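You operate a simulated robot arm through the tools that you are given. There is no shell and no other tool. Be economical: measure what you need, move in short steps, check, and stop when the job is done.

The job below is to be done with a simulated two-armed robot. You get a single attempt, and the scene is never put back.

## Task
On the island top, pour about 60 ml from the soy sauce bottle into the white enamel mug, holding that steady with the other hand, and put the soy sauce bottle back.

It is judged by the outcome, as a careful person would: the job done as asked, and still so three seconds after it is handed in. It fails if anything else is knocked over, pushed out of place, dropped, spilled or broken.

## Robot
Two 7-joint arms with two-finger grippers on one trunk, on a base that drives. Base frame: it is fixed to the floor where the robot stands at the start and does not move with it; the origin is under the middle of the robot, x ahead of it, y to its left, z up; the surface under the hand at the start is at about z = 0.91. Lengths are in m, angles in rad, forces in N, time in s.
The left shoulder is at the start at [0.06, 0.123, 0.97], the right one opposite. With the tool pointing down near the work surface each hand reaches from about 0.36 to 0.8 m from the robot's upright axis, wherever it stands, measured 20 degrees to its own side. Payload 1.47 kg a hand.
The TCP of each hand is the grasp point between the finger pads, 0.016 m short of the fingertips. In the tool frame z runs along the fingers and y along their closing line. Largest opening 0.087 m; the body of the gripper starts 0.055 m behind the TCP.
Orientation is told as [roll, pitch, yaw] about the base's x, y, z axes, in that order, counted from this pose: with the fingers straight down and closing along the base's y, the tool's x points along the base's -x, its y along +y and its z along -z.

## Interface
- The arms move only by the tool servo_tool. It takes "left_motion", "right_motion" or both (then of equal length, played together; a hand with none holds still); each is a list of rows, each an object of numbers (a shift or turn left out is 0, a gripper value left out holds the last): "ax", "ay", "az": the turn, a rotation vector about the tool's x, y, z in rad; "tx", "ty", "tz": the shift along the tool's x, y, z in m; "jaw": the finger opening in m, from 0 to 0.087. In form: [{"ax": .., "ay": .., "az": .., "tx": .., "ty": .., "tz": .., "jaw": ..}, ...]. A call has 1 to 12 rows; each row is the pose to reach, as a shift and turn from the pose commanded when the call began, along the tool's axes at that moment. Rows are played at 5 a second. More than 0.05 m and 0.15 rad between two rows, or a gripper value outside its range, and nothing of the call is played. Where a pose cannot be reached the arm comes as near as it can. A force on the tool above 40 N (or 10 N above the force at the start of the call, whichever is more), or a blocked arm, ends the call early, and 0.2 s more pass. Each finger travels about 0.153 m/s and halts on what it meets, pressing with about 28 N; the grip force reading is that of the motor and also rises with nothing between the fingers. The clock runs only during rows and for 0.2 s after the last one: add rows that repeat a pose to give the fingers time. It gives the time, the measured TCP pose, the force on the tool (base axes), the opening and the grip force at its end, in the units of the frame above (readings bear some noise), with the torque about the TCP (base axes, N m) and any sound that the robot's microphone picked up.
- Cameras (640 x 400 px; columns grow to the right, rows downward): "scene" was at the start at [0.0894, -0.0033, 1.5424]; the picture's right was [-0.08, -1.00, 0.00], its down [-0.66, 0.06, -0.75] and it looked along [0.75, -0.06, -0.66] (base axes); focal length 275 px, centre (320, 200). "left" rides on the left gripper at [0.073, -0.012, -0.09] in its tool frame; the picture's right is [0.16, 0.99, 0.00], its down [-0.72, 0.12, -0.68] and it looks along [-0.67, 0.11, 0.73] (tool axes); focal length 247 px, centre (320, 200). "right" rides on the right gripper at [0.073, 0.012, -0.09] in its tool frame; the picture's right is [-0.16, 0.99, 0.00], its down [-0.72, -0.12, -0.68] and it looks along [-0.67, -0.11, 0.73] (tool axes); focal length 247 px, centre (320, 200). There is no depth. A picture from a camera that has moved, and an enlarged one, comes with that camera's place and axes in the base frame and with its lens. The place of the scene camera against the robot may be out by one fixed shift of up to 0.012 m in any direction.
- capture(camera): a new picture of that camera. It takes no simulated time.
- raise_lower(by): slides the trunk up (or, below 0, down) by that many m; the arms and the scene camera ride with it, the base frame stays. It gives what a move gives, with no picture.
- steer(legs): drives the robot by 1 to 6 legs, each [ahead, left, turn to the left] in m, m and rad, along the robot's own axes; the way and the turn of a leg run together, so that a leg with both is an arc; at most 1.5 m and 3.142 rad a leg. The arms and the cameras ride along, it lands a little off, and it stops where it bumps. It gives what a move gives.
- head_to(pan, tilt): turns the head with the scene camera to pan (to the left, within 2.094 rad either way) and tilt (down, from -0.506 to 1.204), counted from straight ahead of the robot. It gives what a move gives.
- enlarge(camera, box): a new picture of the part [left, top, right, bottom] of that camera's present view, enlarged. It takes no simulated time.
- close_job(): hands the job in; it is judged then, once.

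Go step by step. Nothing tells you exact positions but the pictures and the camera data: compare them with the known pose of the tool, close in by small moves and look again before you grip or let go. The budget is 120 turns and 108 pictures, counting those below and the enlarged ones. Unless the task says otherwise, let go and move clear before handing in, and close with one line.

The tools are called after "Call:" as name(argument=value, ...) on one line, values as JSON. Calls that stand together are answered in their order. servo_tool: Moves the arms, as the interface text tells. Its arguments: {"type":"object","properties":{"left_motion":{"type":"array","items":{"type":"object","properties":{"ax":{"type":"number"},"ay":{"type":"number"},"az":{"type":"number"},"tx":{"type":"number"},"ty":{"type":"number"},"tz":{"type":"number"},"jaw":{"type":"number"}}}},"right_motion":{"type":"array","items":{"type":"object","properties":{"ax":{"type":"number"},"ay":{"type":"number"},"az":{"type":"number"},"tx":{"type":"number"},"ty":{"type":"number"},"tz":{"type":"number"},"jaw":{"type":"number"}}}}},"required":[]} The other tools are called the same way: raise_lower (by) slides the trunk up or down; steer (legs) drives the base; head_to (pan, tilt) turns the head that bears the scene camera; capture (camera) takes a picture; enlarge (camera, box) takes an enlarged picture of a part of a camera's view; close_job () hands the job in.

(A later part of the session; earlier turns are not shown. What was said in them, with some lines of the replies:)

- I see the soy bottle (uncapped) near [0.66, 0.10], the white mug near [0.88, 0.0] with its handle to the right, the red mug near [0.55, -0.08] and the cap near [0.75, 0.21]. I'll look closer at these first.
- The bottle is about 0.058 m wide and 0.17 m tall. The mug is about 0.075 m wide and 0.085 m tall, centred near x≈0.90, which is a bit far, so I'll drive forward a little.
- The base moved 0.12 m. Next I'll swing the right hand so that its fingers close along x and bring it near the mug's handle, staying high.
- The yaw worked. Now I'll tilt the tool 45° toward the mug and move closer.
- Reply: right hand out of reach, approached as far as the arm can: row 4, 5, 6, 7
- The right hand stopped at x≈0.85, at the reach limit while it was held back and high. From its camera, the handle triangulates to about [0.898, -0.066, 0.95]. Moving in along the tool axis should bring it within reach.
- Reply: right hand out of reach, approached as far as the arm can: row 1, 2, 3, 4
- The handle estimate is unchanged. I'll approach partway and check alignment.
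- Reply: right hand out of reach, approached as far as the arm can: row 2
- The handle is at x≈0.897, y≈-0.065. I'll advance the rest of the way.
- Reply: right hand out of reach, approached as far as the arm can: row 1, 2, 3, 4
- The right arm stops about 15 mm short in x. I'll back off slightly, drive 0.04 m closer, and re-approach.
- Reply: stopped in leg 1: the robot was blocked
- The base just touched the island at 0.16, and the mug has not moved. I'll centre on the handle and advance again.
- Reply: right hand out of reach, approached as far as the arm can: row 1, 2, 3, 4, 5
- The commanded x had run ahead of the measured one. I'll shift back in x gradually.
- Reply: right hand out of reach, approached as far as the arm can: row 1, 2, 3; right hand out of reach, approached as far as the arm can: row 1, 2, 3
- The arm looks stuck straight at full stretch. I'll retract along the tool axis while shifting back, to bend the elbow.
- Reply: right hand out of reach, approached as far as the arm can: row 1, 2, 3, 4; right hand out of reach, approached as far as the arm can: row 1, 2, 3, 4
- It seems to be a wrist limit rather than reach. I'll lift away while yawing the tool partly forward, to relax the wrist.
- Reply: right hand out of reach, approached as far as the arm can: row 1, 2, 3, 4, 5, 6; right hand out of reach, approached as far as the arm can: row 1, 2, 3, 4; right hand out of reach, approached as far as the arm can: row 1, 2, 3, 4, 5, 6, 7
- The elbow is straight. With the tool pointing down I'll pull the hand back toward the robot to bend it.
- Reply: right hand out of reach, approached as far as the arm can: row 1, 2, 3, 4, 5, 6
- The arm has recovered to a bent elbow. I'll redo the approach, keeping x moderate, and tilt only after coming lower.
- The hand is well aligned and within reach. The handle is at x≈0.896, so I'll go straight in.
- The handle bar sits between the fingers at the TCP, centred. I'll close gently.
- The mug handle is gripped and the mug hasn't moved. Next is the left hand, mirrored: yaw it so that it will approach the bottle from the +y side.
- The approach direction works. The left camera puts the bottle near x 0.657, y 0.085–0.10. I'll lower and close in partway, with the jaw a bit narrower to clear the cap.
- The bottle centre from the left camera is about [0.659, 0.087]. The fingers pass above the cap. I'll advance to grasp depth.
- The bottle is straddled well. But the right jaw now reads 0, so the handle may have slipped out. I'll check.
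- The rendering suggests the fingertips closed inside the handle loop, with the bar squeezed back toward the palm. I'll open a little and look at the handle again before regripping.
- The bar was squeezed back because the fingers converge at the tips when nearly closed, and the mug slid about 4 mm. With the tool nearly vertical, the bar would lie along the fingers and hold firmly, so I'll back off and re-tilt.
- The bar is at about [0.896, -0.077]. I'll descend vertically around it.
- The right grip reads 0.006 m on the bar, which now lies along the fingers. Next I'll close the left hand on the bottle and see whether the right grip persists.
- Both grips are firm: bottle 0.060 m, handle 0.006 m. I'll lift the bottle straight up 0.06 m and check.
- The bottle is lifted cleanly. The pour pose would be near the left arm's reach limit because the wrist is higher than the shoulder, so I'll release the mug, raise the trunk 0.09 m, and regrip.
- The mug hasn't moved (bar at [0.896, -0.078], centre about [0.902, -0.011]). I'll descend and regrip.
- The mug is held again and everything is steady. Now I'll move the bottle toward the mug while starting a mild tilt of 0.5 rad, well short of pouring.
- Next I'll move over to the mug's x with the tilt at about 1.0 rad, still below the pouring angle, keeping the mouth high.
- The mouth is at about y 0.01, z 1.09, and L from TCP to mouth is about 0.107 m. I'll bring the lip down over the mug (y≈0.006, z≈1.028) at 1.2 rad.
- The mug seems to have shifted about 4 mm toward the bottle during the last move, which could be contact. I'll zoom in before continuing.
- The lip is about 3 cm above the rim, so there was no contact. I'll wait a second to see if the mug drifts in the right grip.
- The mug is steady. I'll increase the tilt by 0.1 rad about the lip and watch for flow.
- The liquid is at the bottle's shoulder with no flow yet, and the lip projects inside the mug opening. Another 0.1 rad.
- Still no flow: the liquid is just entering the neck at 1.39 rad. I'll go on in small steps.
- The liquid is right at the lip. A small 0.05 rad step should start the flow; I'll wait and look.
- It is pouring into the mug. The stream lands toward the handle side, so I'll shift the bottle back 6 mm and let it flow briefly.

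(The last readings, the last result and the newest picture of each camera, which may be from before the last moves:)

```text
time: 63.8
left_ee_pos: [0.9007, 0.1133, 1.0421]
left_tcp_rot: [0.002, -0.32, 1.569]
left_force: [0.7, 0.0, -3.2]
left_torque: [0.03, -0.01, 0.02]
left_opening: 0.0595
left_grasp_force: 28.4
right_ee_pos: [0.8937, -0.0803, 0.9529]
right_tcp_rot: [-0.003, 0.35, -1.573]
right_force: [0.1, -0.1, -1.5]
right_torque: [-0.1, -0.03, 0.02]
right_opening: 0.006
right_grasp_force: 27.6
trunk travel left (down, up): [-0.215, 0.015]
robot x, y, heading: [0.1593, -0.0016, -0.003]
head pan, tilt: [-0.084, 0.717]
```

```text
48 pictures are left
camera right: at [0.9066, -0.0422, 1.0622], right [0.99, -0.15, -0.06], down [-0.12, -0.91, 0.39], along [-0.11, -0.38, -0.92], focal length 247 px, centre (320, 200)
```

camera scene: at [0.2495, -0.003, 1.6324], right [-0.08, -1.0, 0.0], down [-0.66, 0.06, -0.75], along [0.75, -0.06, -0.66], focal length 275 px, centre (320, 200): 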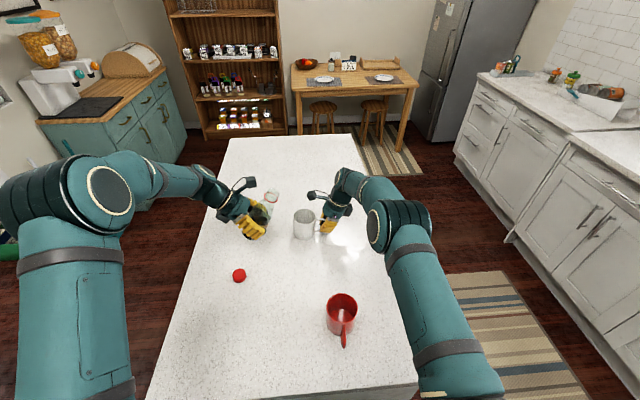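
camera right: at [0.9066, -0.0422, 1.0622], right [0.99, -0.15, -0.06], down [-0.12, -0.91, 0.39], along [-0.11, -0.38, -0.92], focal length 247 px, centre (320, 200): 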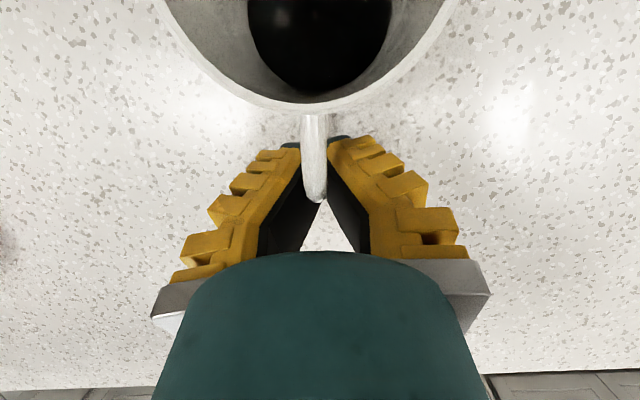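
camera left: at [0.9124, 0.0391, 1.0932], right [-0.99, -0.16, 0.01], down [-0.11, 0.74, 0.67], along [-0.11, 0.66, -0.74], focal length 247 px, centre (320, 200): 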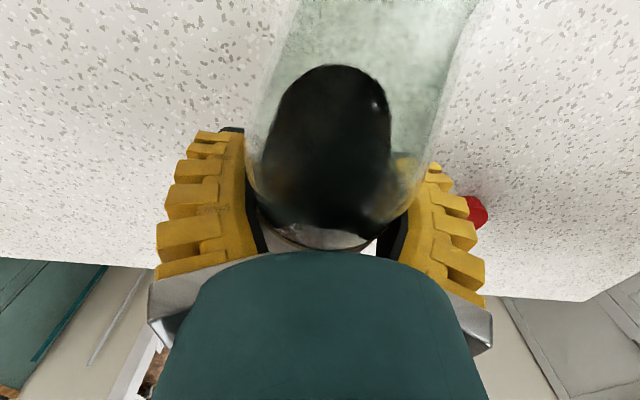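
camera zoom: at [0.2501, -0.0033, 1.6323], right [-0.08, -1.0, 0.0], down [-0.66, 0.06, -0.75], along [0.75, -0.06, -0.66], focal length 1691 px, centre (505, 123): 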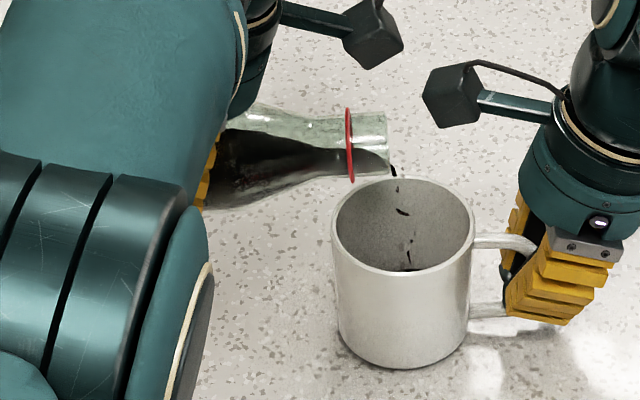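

The flow has nearly stopped at this tilt. I'll measure the level in the mug closely.

Call:
enlarge(camera="right", box=[220, 0, 420, 125])

Call:
enlarge(camera="scene", box=[255, 190, 325, 235])

```text
3.20 times, centred on (320, 62) of right
camera zoom: at [0.9066, -0.0422, 1.0622], right [0.99, -0.15, -0.06], down [-0.12, -0.91, 0.39], along [-0.11, -0.38, -0.92], focal length 790 px, centre (320, 640)
```

zoom: 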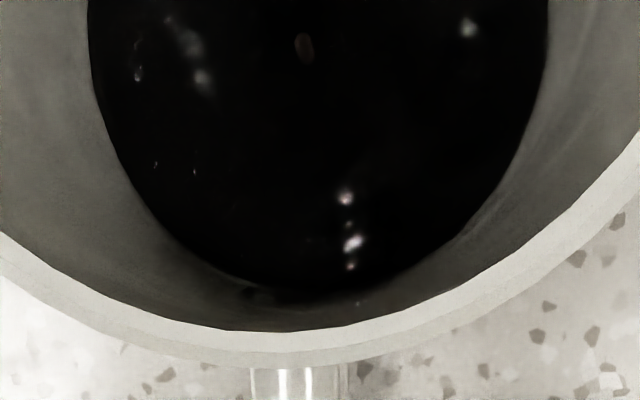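

```text
8.89 times, centred on (290, 212) of scene
camera zoom: at [0.2501, -0.0033, 1.6323], right [-0.08, -1.0, 0.0], down [-0.66, 0.06, -0.75], along [0.75, -0.06, -0.66], focal length 2442 px, centre (587, 89)
```

zoom: 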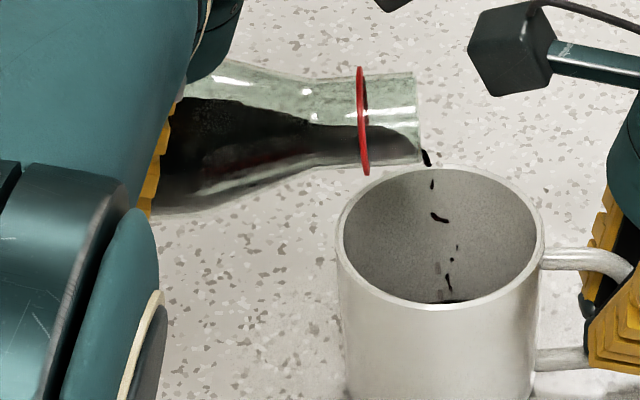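

I estimate about 30 ml so far (the bottle held about 155 ml at the start, and the model gives about 30 ml per 0.05 rad). I'll tilt a further 0.045 rad slowly and let it settle.

Call:
servo_tool(left_motion=[{"ay": -0.015, "tz": -0.0015, "tx": -0.0003}, {"ay": -0.03, "tz": -0.003, "tx": -0.0006}, {"ay": -0.045, "tz": -0.0046, "tx": -0.001}, {"ay": -0.045, "tz": -0.0046, "tx": -0.001}, {"ay": -0.045, "tz": -0.0046, "tx": -0.001}, {"ay": -0.045, "tz": -0.0046, "tx": -0.001}])

Call:
enlarge(camera="scene", box=[255, 190, 325, 235])

Call:
enlarge(camera="right", box=[220, 0, 420, 125])

```text
time: 65.2
left_ee_pos: [0.9022, 0.1122, 1.0452]
left_tcp_rot: [0.003, -0.365, 1.569]
left_force: [0.4, 0.3, -2.2]
left_torque: [0.01, -0.01, -0.02]
left_opening: 0.0594
left_grasp_force: 27.8
right_ee_pos: [0.8949, -0.0793, 0.9529]
right_tcp_rot: [-0.003, 0.35, -1.573]
right_force: [0.3, 0.1, -1.0]
right_torque: [-0.1, 0.0, -0.01]
right_opening: 0.0059
right_grasp_force: 28.1
trunk travel left (down, up): [-0.215, 0.015]
robot x, y, heading: [0.1604, 0.0017, -0.003]
head pan, tilt: [-0.084, 0.717]
```

```text
8.89 times, centred on (290, 212) of scene
camera zoom: at [0.25, -0.0034, 1.6323], right [-0.08, -1.0, 0.0], down [-0.66, 0.06, -0.75], along [0.75, -0.06, -0.66], focal length 2442 px, centre (587, 89)
```

zoom: 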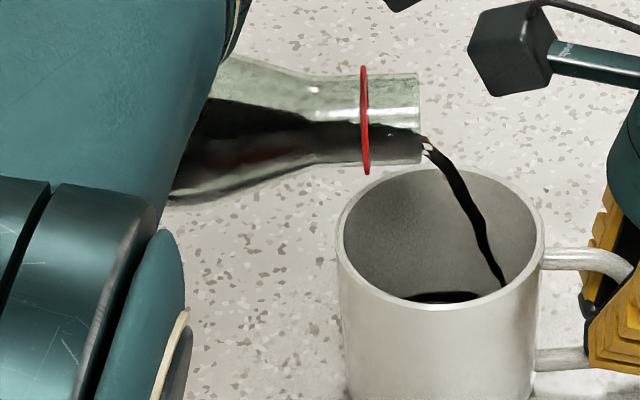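

```text
3.20 times, centred on (320, 62) of right
camera zoom: at [0.9066, -0.0422, 1.0622], right [0.99, -0.15, -0.06], down [-0.12, -0.91, 0.39], along [-0.11, -0.38, -0.92], focal length 790 px, centre (320, 640)
```

zoom: 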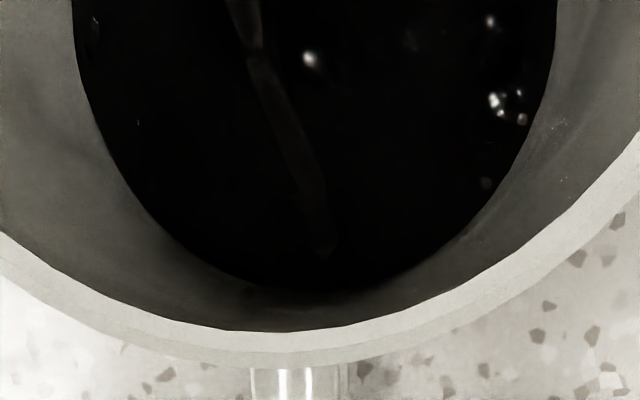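

The stream is well inside the mug and the level reads about z 0.925 (roughly 45–50 ml) and still flowing. I'll tilt back to stop and measure.

Call:
servo_tool(left_motion=[{"ay": 0.13, "tz": 0.012, "tx": 0.005}, {"ay": 0.26, "tz": 0.025, "tx": 0.01}, {"ay": 0.385, "tz": 0.037, "tx": 0.0152}, {"ay": 0.385, "tz": 0.037, "tx": 0.0152}])

Call:
enlarge(camera="scene", box=[255, 190, 325, 235])

Call:
enlarge(camera="right", box=[220, 0, 420, 125])

Call:
capture(camera="left")

```text
time: 66.2
left_ee_pos: [0.9014, 0.1111, 1.0078]
left_tcp_rot: [0.004, 0.021, 1.574]
left_force: [-0.2, -0.1, -2.0]
left_torque: [-0.02, -0.03, 0.02]
left_opening: 0.0597
left_grasp_force: 27.4
right_ee_pos: [0.8939, -0.0803, 0.9517]
right_tcp_rot: [-0.002, 0.35, -1.575]
right_force: [-0.9, -0.3, -0.5]
right_torque: [-0.1, 0.01, 0.01]
right_opening: 0.0061
right_grasp_force: 28.3
trunk travel left (down, up): [-0.215, 0.015]
robot x, y, heading: [0.1595, -0.001, -0.003]
head pan, tilt: [-0.084, 0.717]
```

```text
8.89 times, centred on (290, 212) of scene
camera zoom: at [0.2499, -0.0039, 1.6323], right [-0.08, -1.0, 0.0], down [-0.66, 0.06, -0.75], along [0.75, -0.06, -0.66], focal length 2442 px, centre (587, 89)
```

zoom: 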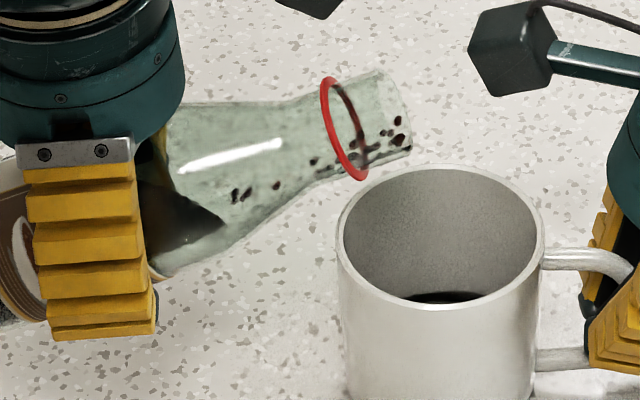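

```text
3.20 times, centred on (320, 62) of right
camera zoom: at [0.9066, -0.0426, 1.0622], right [0.99, -0.15, -0.06], down [-0.12, -0.91, 0.39], along [-0.11, -0.38, -0.92], focal length 790 px, centre (320, 640)
```

zoom: 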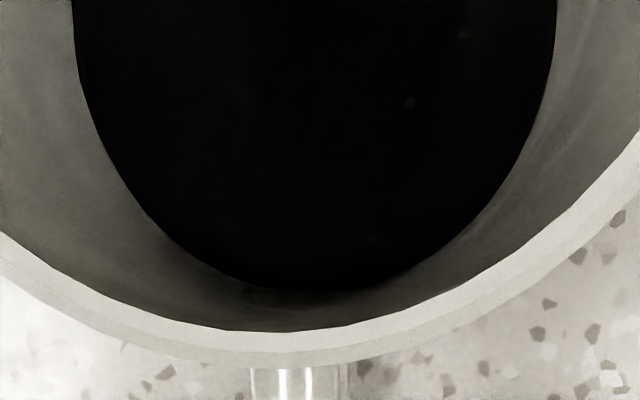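

```text
41 pictures are left
camera left: at [0.9124, 0.0398, 1.098], right [-0.99, -0.16, 0.01], down [-0.11, 0.74, 0.67], along [-0.11, 0.66, -0.75], focal length 247 px, centre (320, 200)
```

left: 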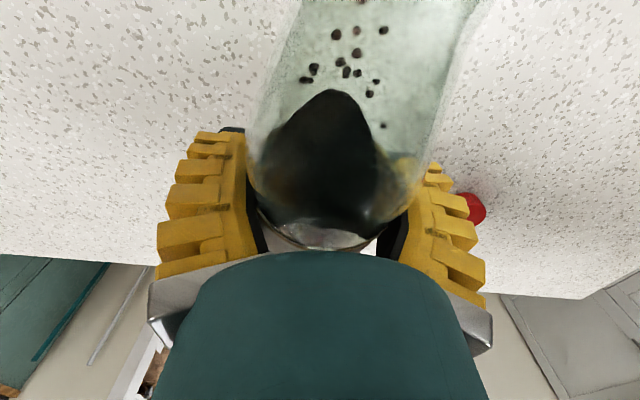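

The flow has stopped and nothing spilled. I estimate about 55 ml. To verify, I'll bring the bottle upright and compare its level in the left camera with the picture taken at the grasp.

Call:
servo_tool(left_motion=[{"ay": 0.13, "tz": -0.015}, {"ay": 0.26, "tz": -0.03}, {"ay": 0.38, "tz": -0.045, "tx": -0.002}, {"ay": 0.48, "tz": -0.055, "tx": -0.004, "ty": 0.02}, {"ay": 0.58, "tz": -0.065, "tx": -0.005, "ty": 0.045}, {"ay": 0.68, "tz": -0.07, "tx": -0.005, "ty": 0.07}, {"ay": 0.7, "tz": -0.07, "tx": -0.005, "ty": 0.099}, {"ay": 0.7, "tz": -0.07, "tx": -0.005, "ty": 0.099}])

```text
time: 68.0
left_ee_pos: [0.8024, 0.1168, 1.0777]
left_tcp_rot: [0.006, 0.719, 1.575]
left_force: [1.1, -0.6, -3.3]
left_torque: [-0.02, -0.01, 0.04]
left_opening: 0.0596
left_grasp_force: 28.0
right_ee_pos: [0.8942, -0.0799, 0.9519]
right_tcp_rot: [-0.001, 0.351, -1.573]
right_force: [0.4, 0.1, -2.3]
right_torque: [-0.09, 0.04, -0.06]
right_opening: 0.0062
right_grasp_force: 28.4
trunk travel left (down, up): [-0.215, 0.015]
robot x, y, heading: [0.1577, 0.001, -0.003]
head pan, tilt: [-0.084, 0.717]
```

Call:
servo_tool(left_motion=[{"ay": 0.13, "tz": -0.005, "tx": 0.004, "ty": 0.01}, {"ay": 0.26, "tz": -0.01, "tx": 0.008, "ty": 0.02}, {"ay": 0.38, "tz": -0.015, "tx": 0.012, "ty": 0.03}, {"ay": 0.5, "tz": -0.019, "tx": 0.0165, "ty": 0.04}, {"ay": 0.5, "tz": -0.019, "tx": 0.0165, "ty": 0.04}, {"ay": 0.5, "tz": -0.019, "tx": 0.0165, "ty": 0.04}])

Call:
capture(camera="left")

Call:
enlarge(camera="scene", box=[215, 180, 335, 260])

```text
time: 69.3
left_ee_pos: [0.7618, 0.1165, 1.101]
left_tcp_rot: [0.012, 1.22, 1.581]
left_force: [0.4, -1.0, -2.6]
left_torque: [-0.04, -0.04, -0.02]
left_opening: 0.0594
left_grasp_force: 27.5
right_ee_pos: [0.8942, -0.0795, 0.952]
right_tcp_rot: [-0.002, 0.349, -1.574]
right_force: [-0.5, 0.6, -0.7]
right_torque: [-0.09, 0.01, -0.01]
right_opening: 0.0061
right_grasp_force: 28.0
trunk travel left (down, up): [-0.215, 0.015]
robot x, y, heading: [0.1583, 0.0032, -0.004]
head pan, tilt: [-0.084, 0.717]
```

```text
40 pictures are left
camera left: at [0.7734, 0.1769, 1.2004], right [-0.99, -0.05, 0.15], down [-0.12, 0.89, -0.45], along [-0.11, -0.46, -0.88], focal length 247 px, centre (320, 200)
```

left: 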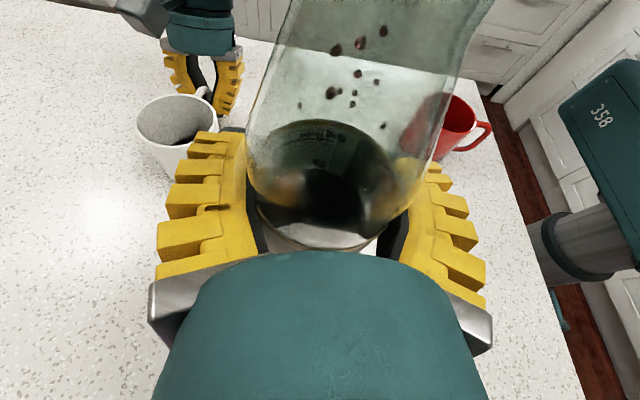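

```text
5.00 times, centred on (275, 220) of scene
camera zoom: at [0.25, -0.0032, 1.6323], right [-0.08, -1.0, 0.0], down [-0.66, 0.06, -0.75], along [0.75, -0.06, -0.66], focal length 1374 px, centre (545, 100)
```

zoom: 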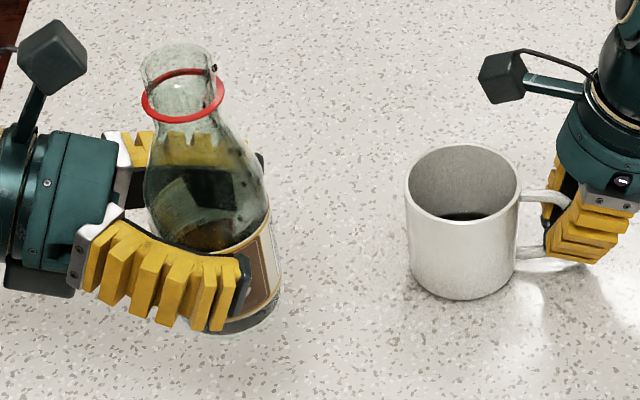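

Call:
enlarge(camera="left", box=[230, 90, 430, 250])

Call:
enlarge(camera="left", box=[125, 75, 225, 155])

```text
2.50 times, centred on (330, 170) of left
camera zoom: at [0.7734, 0.1769, 1.2004], right [-0.99, -0.05, 0.15], down [-0.12, 0.89, -0.45], along [-0.11, -0.46, -0.88], focal length 617 px, centre (295, 275)
```

zoom: 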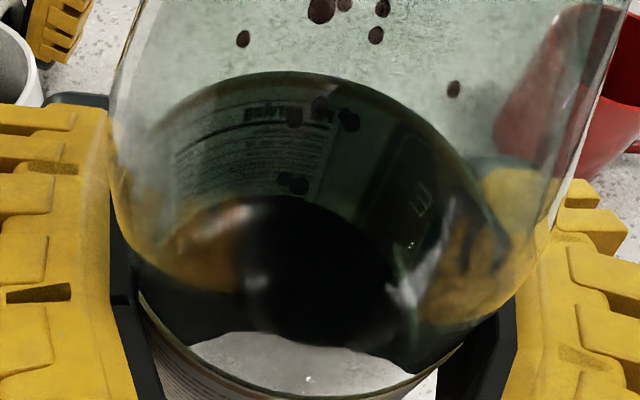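

```text
5.00 times, centred on (175, 115) of left
camera zoom: at [0.7734, 0.1769, 1.2004], right [-0.99, -0.05, 0.15], down [-0.12, 0.89, -0.45], along [-0.11, -0.46, -0.88], focal length 1235 px, centre (1045, 625)
```

zoom: 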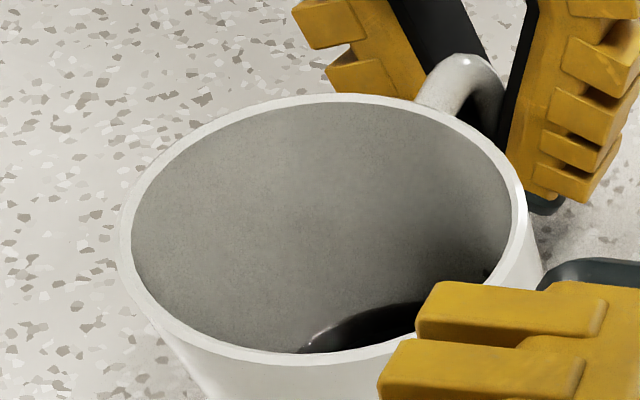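

By the bottle level and mug level I estimate about 45–50 ml so far, so I'll add roughly 10–12 ml more. First, back over the mug to 1.2 rad.

Call:
servo_tool(left_motion=[{"ay": -0.14, "tx": -0.0056, "tz": 0.0021, "ty": -0.02}, {"ay": -0.28, "tx": -0.0102, "tz": 0.0043, "ty": -0.04}, {"ay": -0.42, "tx": -0.0145, "tz": 0.0069, "ty": -0.063}, {"ay": -0.56, "tx": -0.0185, "tz": 0.0105, "ty": -0.088}, {"ay": -0.7, "tx": -0.0269, "tz": 0.0168, "ty": -0.113}, {"ay": -0.84, "tx": -0.0396, "tz": 0.0257, "ty": -0.138}, {"ay": -0.97, "tx": -0.053, "tz": 0.0327, "ty": -0.1394}, {"ay": -1.09, "tx": -0.0709, "tz": 0.0361, "ty": -0.1394}, {"ay": -1.2, "tx": -0.0854, "tz": 0.0372, "ty": -0.1394}, {"ay": -1.2, "tx": -0.0854, "tz": 0.0372, "ty": -0.1394}])

Call:
enlarge(camera="scene", box=[255, 190, 325, 235])

```text
time: 71.5
left_ee_pos: [0.9016, 0.1119, 1.0092]
left_tcp_rot: [0.004, 0.017, 1.57]
left_force: [-0.2, -0.4, -2.8]
left_torque: [-0.02, 0.0, 0.01]
left_opening: 0.0591
left_grasp_force: 27.8
right_ee_pos: [0.8945, -0.0791, 0.9521]
right_tcp_rot: [-0.002, 0.349, -1.573]
right_force: [0.1, 0.3, -1.4]
right_torque: [-0.1, 0.0, 0.01]
right_opening: 0.0058
right_grasp_force: 27.6
trunk travel left (down, up): [-0.215, 0.015]
robot x, y, heading: [0.1602, -0.0004, -0.001]
head pan, tilt: [-0.084, 0.717]
```

```text
8.89 times, centred on (290, 212) of scene
camera zoom: at [0.25, -0.0032, 1.6323], right [-0.08, -1.0, 0.0], down [-0.66, 0.06, -0.75], along [0.75, -0.06, -0.66], focal length 2442 px, centre (587, 89)
```

zoom: 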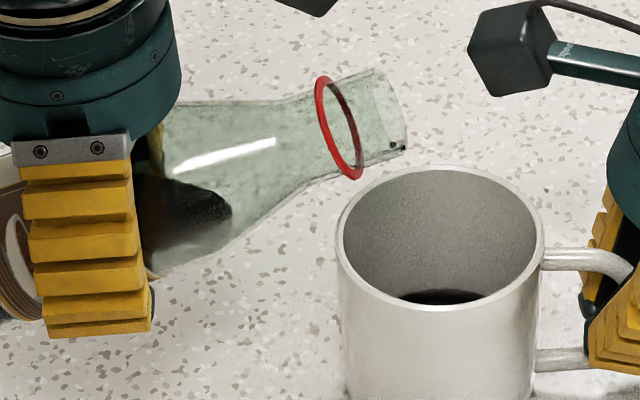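

Call:
servo_tool(left_motion=[{"ay": -0.12, "tz": -0.011}, {"ay": -0.24, "tz": -0.0235}, {"ay": -0.33, "tz": -0.033, "tx": -0.001}, {"ay": -0.375, "tz": -0.0375, "tx": -0.001}, {"ay": -0.395, "tz": -0.0394, "tx": -0.001}, {"ay": -0.395, "tz": -0.0394, "tx": -0.001}, {"ay": -0.395, "tz": -0.0394, "tx": -0.001}, {"ay": -0.3, "tz": -0.03, "tx": -0.001}, {"ay": -0.18, "tz": -0.017}, {"ay": -0.18, "tz": -0.017}])

Call:
enlarge(camera="right", box=[220, 0, 420, 125])

Call:
enlarge(camera="scene", box=[255, 190, 325, 235])

```text
time: 73.8
left_ee_pos: [0.8993, 0.1134, 1.0264]
left_tcp_rot: [0.004, -0.162, 1.57]
left_force: [0.2, -0.4, -3.1]
left_torque: [0.01, 0.03, -0.02]
left_opening: 0.0589
left_grasp_force: 27.9
right_ee_pos: [0.8933, -0.0803, 0.9518]
right_tcp_rot: [-0.002, 0.35, -1.573]
right_force: [0.1, -0.7, -0.4]
right_torque: [-0.09, -0.03, 0.02]
right_opening: 0.0061
right_grasp_force: 27.6
trunk travel left (down, up): [-0.215, 0.015]
robot x, y, heading: [0.1616, -0.0038, -0.002]
head pan, tilt: [-0.084, 0.717]
```

```text
3.20 times, centred on (320, 62) of right
camera zoom: at [0.9066, -0.0424, 1.0622], right [0.99, -0.15, -0.06], down [-0.12, -0.91, 0.39], along [-0.11, -0.38, -0.92], focal length 790 px, centre (320, 640)
```

zoom: 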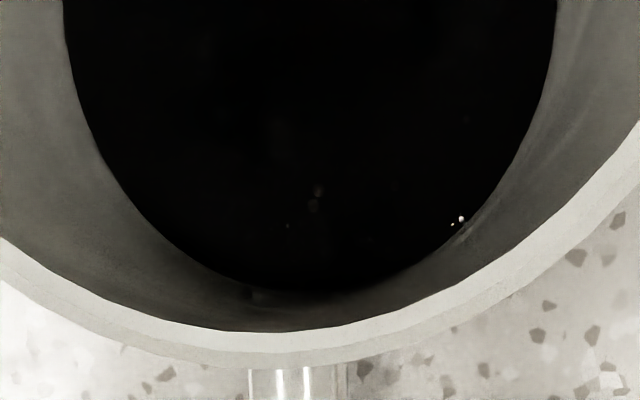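

```text
8.89 times, centred on (290, 212) of scene
camera zoom: at [0.25, -0.0036, 1.6323], right [-0.08, -1.0, 0.0], down [-0.66, 0.06, -0.75], along [0.75, -0.06, -0.66], focal length 2442 px, centre (587, 89)
```

zoom: 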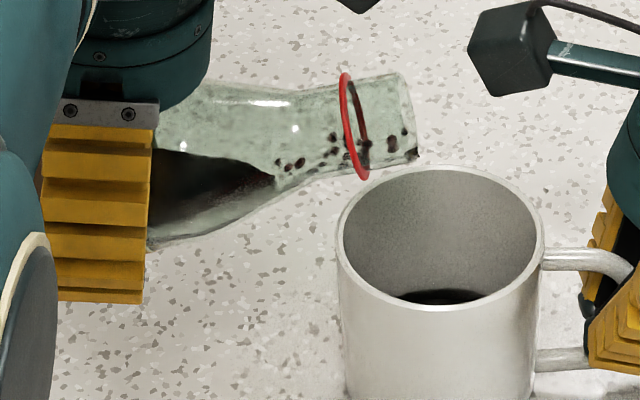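

The level rose a little, to an estimated 55 ml. One more short pour, slightly steeper.

Call:
servo_tool(left_motion=[{"ay": -0.1, "tz": -0.0103, "tx": -0.0017}, {"ay": -0.19, "tz": -0.0196, "tx": -0.0032}, {"ay": -0.225, "tz": -0.0232, "tx": -0.0038}, {"ay": -0.225, "tz": -0.0232, "tx": -0.0038}, {"ay": -0.225, "tz": -0.0232, "tx": -0.0038}, {"ay": -0.12, "tz": -0.0124, "tx": -0.002}, {"ay": 0.0}, {"ay": 0.0}])

Call:
enlarge(camera="right", box=[220, 0, 420, 125])

Call:
enlarge(camera="scene", box=[255, 190, 325, 235])

```text
time: 75.5
left_ee_pos: [0.9016, 0.1128, 1.0256]
left_tcp_rot: [0.004, -0.159, 1.569]
left_force: [-0.1, 0.1, -2.8]
left_torque: [0.02, -0.01, 0.01]
left_opening: 0.0588
left_grasp_force: 28.1
right_ee_pos: [0.8933, -0.08, 0.9514]
right_tcp_rot: [-0.001, 0.351, -1.572]
right_force: [-0.3, -0.4, -0.7]
right_torque: [-0.09, 0.02, -0.01]
right_opening: 0.0059
right_grasp_force: 27.6
trunk travel left (down, up): [-0.215, 0.015]
robot x, y, heading: [0.1628, -0.0018, -0.0]
head pan, tilt: [-0.084, 0.717]
```

```text
3.20 times, centred on (320, 62) of right
camera zoom: at [0.9066, -0.0424, 1.0622], right [0.99, -0.15, -0.06], down [-0.12, -0.91, 0.39], along [-0.11, -0.38, -0.92], focal length 790 px, centre (320, 640)
```

zoom: 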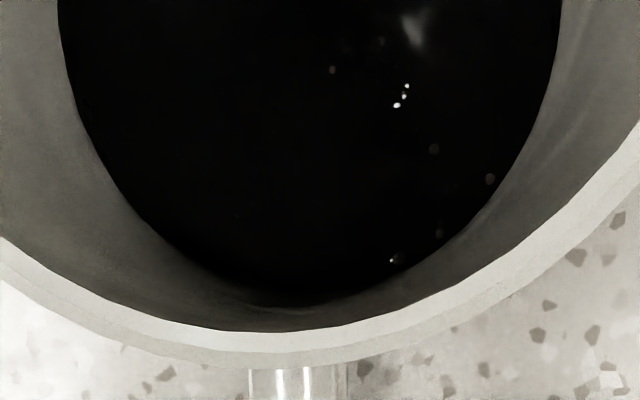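

```text
8.89 times, centred on (290, 212) of scene
camera zoom: at [0.25, -0.0037, 1.6323], right [-0.08, -1.0, 0.0], down [-0.66, 0.06, -0.75], along [0.75, -0.06, -0.66], focal length 2442 px, centre (587, 89)
```

zoom: 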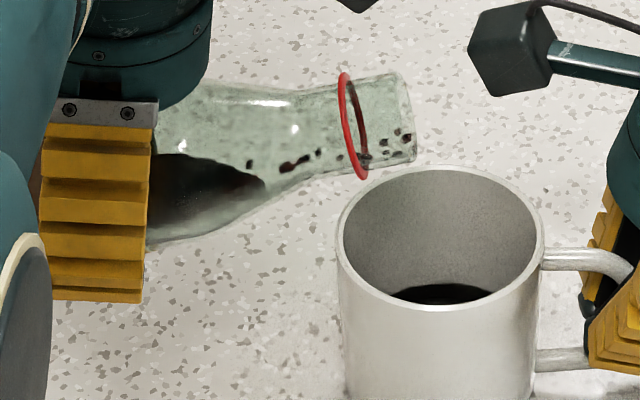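

The level now suggests about 60–65 ml, so pouring is done. I'll bring the bottle upright and take it back.

Call:
servo_tool(left_motion=[{"ay": 0.13, "tz": -0.01, "tx": -0.002}, {"ay": 0.26, "tz": -0.02, "tx": -0.004}, {"ay": 0.39, "tz": -0.028, "tx": -0.006}, {"ay": 0.52, "tz": -0.035, "tx": -0.008, "ty": 0.02}, {"ay": 0.65, "tz": -0.042, "tx": -0.01, "ty": 0.045}, {"ay": 0.77, "tz": -0.047, "tx": -0.012, "ty": 0.075}, {"ay": 0.88, "tz": -0.0507, "tx": -0.0122, "ty": 0.0996}, {"ay": 0.88, "tz": -0.0507, "tx": -0.0122, "ty": 0.0996}])

```text
time: 77.3
left_ee_pos: [0.8023, 0.1185, 1.0778]
left_tcp_rot: [0.002, 0.721, 1.574]
left_force: [0.0, -0.1, -3.0]
left_torque: [0.01, 0.04, 0.0]
left_opening: 0.0588
left_grasp_force: 28.2
right_ee_pos: [0.8932, -0.0796, 0.9513]
right_tcp_rot: [-0.003, 0.35, -1.574]
right_force: [0.4, -0.1, -1.3]
right_torque: [-0.12, 0.02, -0.01]
right_opening: 0.0061
right_grasp_force: 27.7
trunk travel left (down, up): [-0.215, 0.015]
robot x, y, heading: [0.1619, -0.0012, 0.005]
head pan, tilt: [-0.084, 0.717]
```

Call:
servo_tool(left_motion=[{"ay": 0.1, "ty": 0.028, "tz": 0.004, "tx": 0.002}, {"ay": 0.2, "ty": 0.056, "tz": 0.01, "tx": 0.004}, {"ay": 0.3, "ty": 0.084, "tz": 0.017, "tx": 0.006}, {"ay": 0.4, "ty": 0.112, "tz": 0.025, "tx": 0.009}, {"ay": 0.498, "ty": 0.1425, "tz": 0.034, "tx": 0.0114}, {"ay": 0.498, "ty": 0.1425, "tz": 0.034, "tx": 0.0114}])

Call:
capture(camera="left")

Call:
capture(camera="scene")

```text
time: 78.8
left_ee_pos: [0.6606, 0.0861, 1.0612]
left_tcp_rot: [0.007, 1.218, 1.579]
left_force: [0.2, -0.3, -2.6]
left_torque: [-0.01, 0.0, -0.01]
left_opening: 0.0584
left_grasp_force: 27.7
right_ee_pos: [0.894, -0.0792, 0.9531]
right_tcp_rot: [0.0, 0.351, -1.573]
right_force: [0.4, 0.8, -1.4]
right_torque: [-0.1, -0.01, 0.01]
right_opening: 0.0061
right_grasp_force: 28.1
trunk travel left (down, up): [-0.215, 0.015]
robot x, y, heading: [0.1618, -0.001, -0.001]
head pan, tilt: [-0.084, 0.717]
```

```text
31 pictures are left
camera left: at [0.6717, 0.1442, 1.1601], right [-0.99, -0.05, 0.15], down [-0.12, 0.89, -0.44], along [-0.11, -0.46, -0.88], focal length 247 px, centre (320, 200)
```

left: 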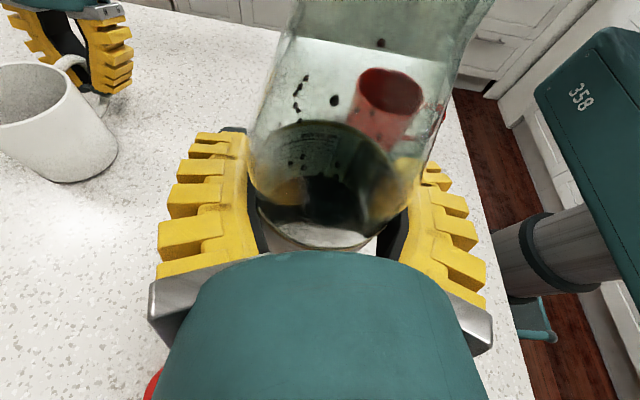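

```text
30 pictures are left
camera scene: at [0.25, -0.0036, 1.6323], right [-0.08, -1.0, 0.0], down [-0.66, 0.06, -0.75], along [0.75, -0.06, -0.66], focal length 275 px, centre (320, 200)
```

scene: 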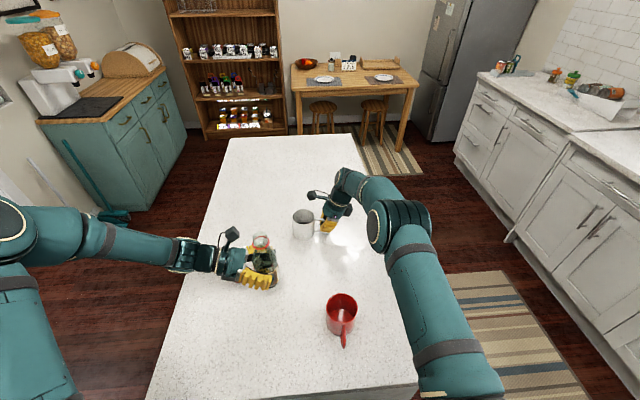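

The bottle is above its original spot. The opening changed slightly (0.060→0.0584), so it may have slipped a little; I'll lower carefully and watch the force.

Call:
servo_tool(left_motion=[{"tx": -0.03, "tz": 0.011}, {"tx": -0.055, "tz": 0.0201}, {"tx": -0.072, "tz": 0.0263}, {"tx": -0.08, "tz": 0.0293}, {"tx": -0.08, "tz": 0.0293}])

Call:
enlarge(camera="scene", box=[200, 220, 320, 300])

```text
time: 80.0
left_ee_pos: [0.6598, 0.086, 0.9753]
left_tcp_rot: [0.009, 1.217, 1.58]
left_force: [0.4, 0.1, -3.2]
left_torque: [-0.02, -0.04, -0.01]
left_opening: 0.0587
left_grasp_force: 27.7
right_ee_pos: [0.8937, -0.0798, 0.951]
right_tcp_rot: [-0.002, 0.351, -1.572]
right_force: [0.8, 0.4, -1.6]
right_torque: [-0.1, -0.04, 0.0]
right_opening: 0.0058
right_grasp_force: 27.8
trunk travel left (down, up): [-0.215, 0.015]
robot x, y, heading: [0.1632, -0.0017, 0.003]
head pan, tilt: [-0.084, 0.717]
```

```text
5.00 times, centred on (260, 260) of scene
camera zoom: at [0.2499, -0.0034, 1.6323], right [-0.08, -1.0, 0.0], down [-0.66, 0.06, -0.75], along [0.75, -0.06, -0.66], focal length 1374 px, centre (620, -100)
```

zoom: 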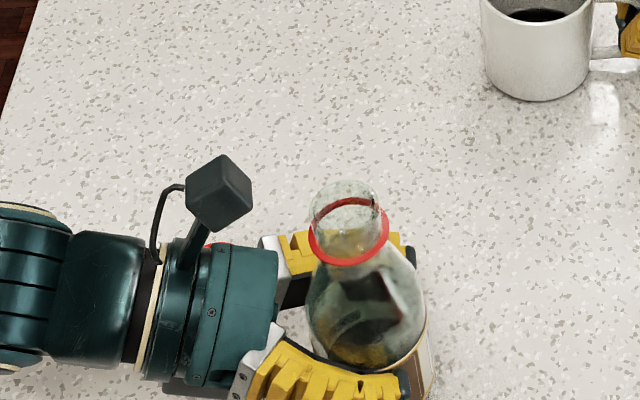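

Call:
servo_tool(left_motion=[{"tx": -0.003, "tz": 0.0011}, {"tx": -0.006, "tz": 0.0022}, {"tx": -0.008, "tz": 0.0029}])

```text
time: 80.8
left_ee_pos: [0.6585, 0.0859, 0.9655]
left_tcp_rot: [0.013, 1.215, 1.581]
left_force: [-0.2, -0.1, -2.8]
left_torque: [-0.01, -0.04, 0.01]
left_opening: 0.0588
left_grasp_force: 28.3
right_ee_pos: [0.8947, -0.0791, 0.9517]
right_tcp_rot: [-0.002, 0.351, -1.573]
right_force: [-0.5, -0.5, -0.7]
right_torque: [-0.13, 0.0, 0.0]
right_opening: 0.006
right_grasp_force: 28.4
trunk travel left (down, up): [-0.215, 0.015]
robot x, y, heading: [0.1605, -0.0001, -0.001]
head pan, tilt: [-0.084, 0.717]
```

Call:
servo_tool(left_motion=[{"tx": -0.001, "tz": 0.0004}, {"tx": -0.002, "tz": 0.0008}, {"tx": -0.002, "tz": 0.0008}])

```text
time: 81.5
left_ee_pos: [0.6595, 0.0851, 0.9657]
left_tcp_rot: [0.009, 1.218, 1.576]
left_force: [0.4, -0.2, 6.8]
left_torque: [-0.03, 0.2, 0.0]
left_opening: 0.0587
left_grasp_force: 28.0
right_ee_pos: [0.8939, -0.0801, 0.9519]
right_tcp_rot: [0.0, 0.351, -1.572]
right_force: [-0.4, -0.2, -0.9]
right_torque: [-0.1, 0.01, 0.04]
right_opening: 0.0059
right_grasp_force: 27.6
trunk travel left (down, up): [-0.215, 0.015]
robot x, y, heading: [0.1611, -0.0019, 0.001]
head pan, tilt: [-0.084, 0.717]
```

The bottle touches the table (+7 N). I'll open the left jaw slowly.

Call:
servo_tool(left_motion=[{"jaw": 0.056}, {"jaw": 0.06}, {"jaw": 0.064}, {"jaw": 0.07}, {"jaw": 0.076}, {"jaw": 0.08}, {"jaw": 0.08}])

Call:
capture(camera="left")

Call:
enlarge(camera="scene", box=[200, 220, 320, 300])

```text
time: 83.2
left_ee_pos: [0.6584, 0.0868, 0.9645]
left_tcp_rot: [0.01, 1.217, 1.58]
left_force: [0.0, -0.2, -0.5]
left_torque: [-0.01, 0.0, 0.01]
left_opening: 0.0817
left_grasp_force: 1.5
right_ee_pos: [0.8934, -0.0794, 0.9528]
right_tcp_rot: [-0.001, 0.35, -1.573]
right_force: [-0.6, 0.1, -0.9]
right_torque: [-0.11, 0.0, 0.03]
right_opening: 0.0063
right_grasp_force: 28.6
trunk travel left (down, up): [-0.215, 0.015]
robot x, y, heading: [0.1596, -0.0017, 0.003]
head pan, tilt: [-0.084, 0.717]
```

```text
28 pictures are left
camera left: at [0.6702, 0.145, 1.0637], right [-0.99, -0.05, 0.15], down [-0.12, 0.89, -0.44], along [-0.11, -0.46, -0.88], focal length 247 px, centre (320, 200)
```

left: 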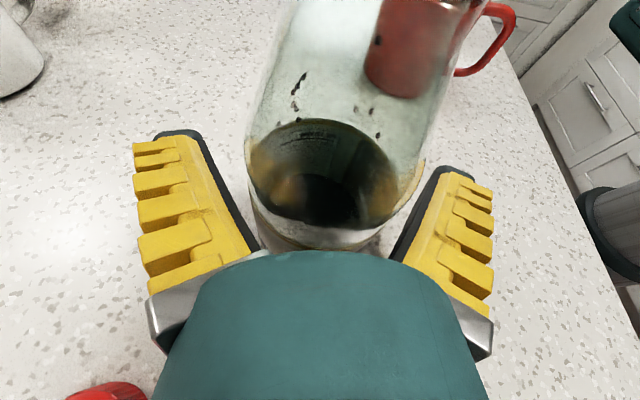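

```text
5.00 times, centred on (260, 260) of scene
camera zoom: at [0.2498, -0.0034, 1.6323], right [-0.08, -1.0, 0.0], down [-0.66, 0.06, -0.75], along [0.75, -0.06, -0.66], focal length 1374 px, centre (620, -100)
```

zoom: 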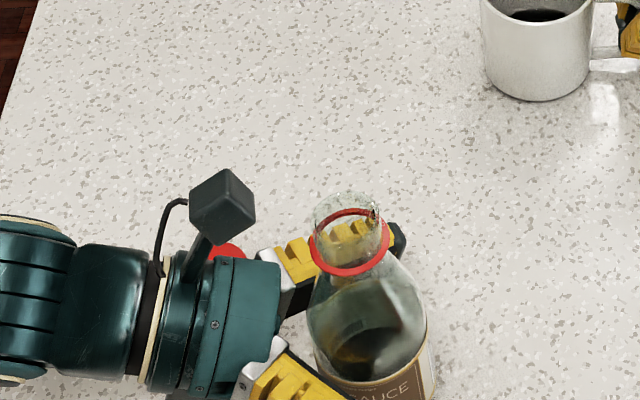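

The bottle stands free in its original place. I'll retract the left hand straight back, then up.

Call:
servo_tool(left_motion=[{"tz": -0.03, "tx": -0.003}, {"tz": -0.06, "tx": -0.006}, {"tz": -0.09, "tx": -0.009}, {"tz": -0.12, "tx": -0.012}, {"tz": -0.15, "tx": 0.0}, {"tz": -0.17, "tx": 0.04}, {"tz": -0.18, "tx": 0.08}, {"tz": -0.18, "tx": 0.12}, {"tz": -0.18, "tx": 0.12}])

Call:
enlarge(camera="scene", box=[200, 180, 360, 300])

```text
time: 85.2
left_ee_pos: [0.6601, 0.213, 1.1413]
left_tcp_rot: [0.012, 1.218, 1.581]
left_force: [0.7, 0.1, 1.1]
left_torque: [-0.05, -0.02, 0.01]
left_opening: 0.0817
left_grasp_force: 1.1
right_ee_pos: [0.8941, -0.0795, 0.9521]
right_tcp_rot: [-0.002, 0.349, -1.572]
right_force: [-0.2, 0.0, -2.2]
right_torque: [-0.14, 0.0, 0.01]
right_opening: 0.0061
right_grasp_force: 28.7
trunk travel left (down, up): [-0.215, 0.015]
robot x, y, heading: [0.1636, -0.0007, -0.001]
head pan, tilt: [-0.084, 0.717]
```

```text
3.33 times, centred on (280, 240) of scene
camera zoom: at [0.2501, -0.0026, 1.6323], right [-0.08, -1.0, 0.0], down [-0.66, 0.06, -0.75], along [0.75, -0.06, -0.66], focal length 916 px, centre (453, 67)
```

zoom: 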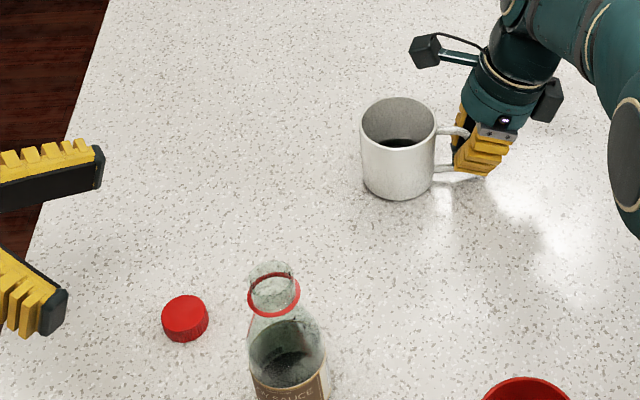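

All is clear. Now I'll release the mug handle gently and lift the right hand straight up.

Call:
servo_tool(right_motion=[{"jaw": 0.01}, {"jaw": 0.02}, {"jaw": 0.035}, {"jaw": 0.05}, {"jaw": 0.05}, {"jaw": 0.05, "tz": -0.02, "tx": 0.007}, {"jaw": 0.05, "tz": -0.045, "tx": 0.0165}, {"jaw": 0.05, "tz": -0.08, "tx": 0.029}, {"jaw": 0.05, "tz": -0.12, "tx": 0.03}, {"jaw": 0.05, "tz": -0.15, "tx": 0.03}, {"jaw": 0.05, "tz": -0.15, "tx": 0.03}])

Call:
capture(camera="scene")

Call:
capture(camera="right")

```text
time: 87.5
left_ee_pos: [0.6595, 0.2103, 1.141]
left_tcp_rot: [0.011, 1.215, 1.583]
left_force: [0.0, -0.3, -0.2]
left_torque: [0.01, 0.0, -0.02]
left_opening: 0.0818
left_grasp_force: 1.8
right_ee_pos: [0.8954, -0.1022, 1.1041]
right_tcp_rot: [-0.004, 0.348, -1.573]
right_force: [0.1, 0.8, -0.8]
right_torque: [0.0, 0.06, 0.01]
right_opening: 0.055
right_grasp_force: 4.1
trunk travel left (down, up): [-0.215, 0.015]
robot x, y, heading: [0.1579, -0.0044, 0.001]
head pan, tilt: [-0.084, 0.717]
```

```text
25 pictures are left
camera scene: at [0.2501, -0.0033, 1.6323], right [-0.08, -1.0, 0.0], down [-0.66, 0.06, -0.75], along [0.75, -0.06, -0.66], focal length 275 px, centre (320, 200)
```

scene: 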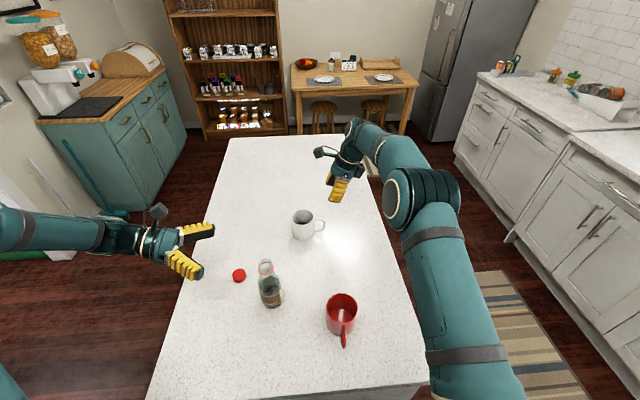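

```text
24 pictures are left
camera right: at [0.9077, -0.0644, 1.2142], right [0.99, -0.15, -0.06], down [-0.12, -0.91, 0.39], along [-0.11, -0.38, -0.92], focal length 247 px, centre (320, 200)
```

right: 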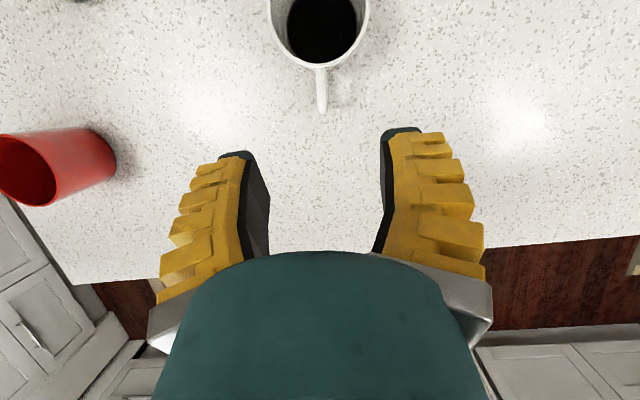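

The mug, bottle, cap and red mug are all standing in place. There is no spill, and both hands are clear, so I'm handing it in.

Call:
close_job()

```text
The job is handed in.
```

I poured roughly 60 ml (judged by eye from the liquid levels) from the soy sauce bottle into the white enamel mug while the right hand held its handle. The bottle is back in its place, both hands are clear, and I saw no spill; the mug itself slid a few millimetres while I was gripping it.
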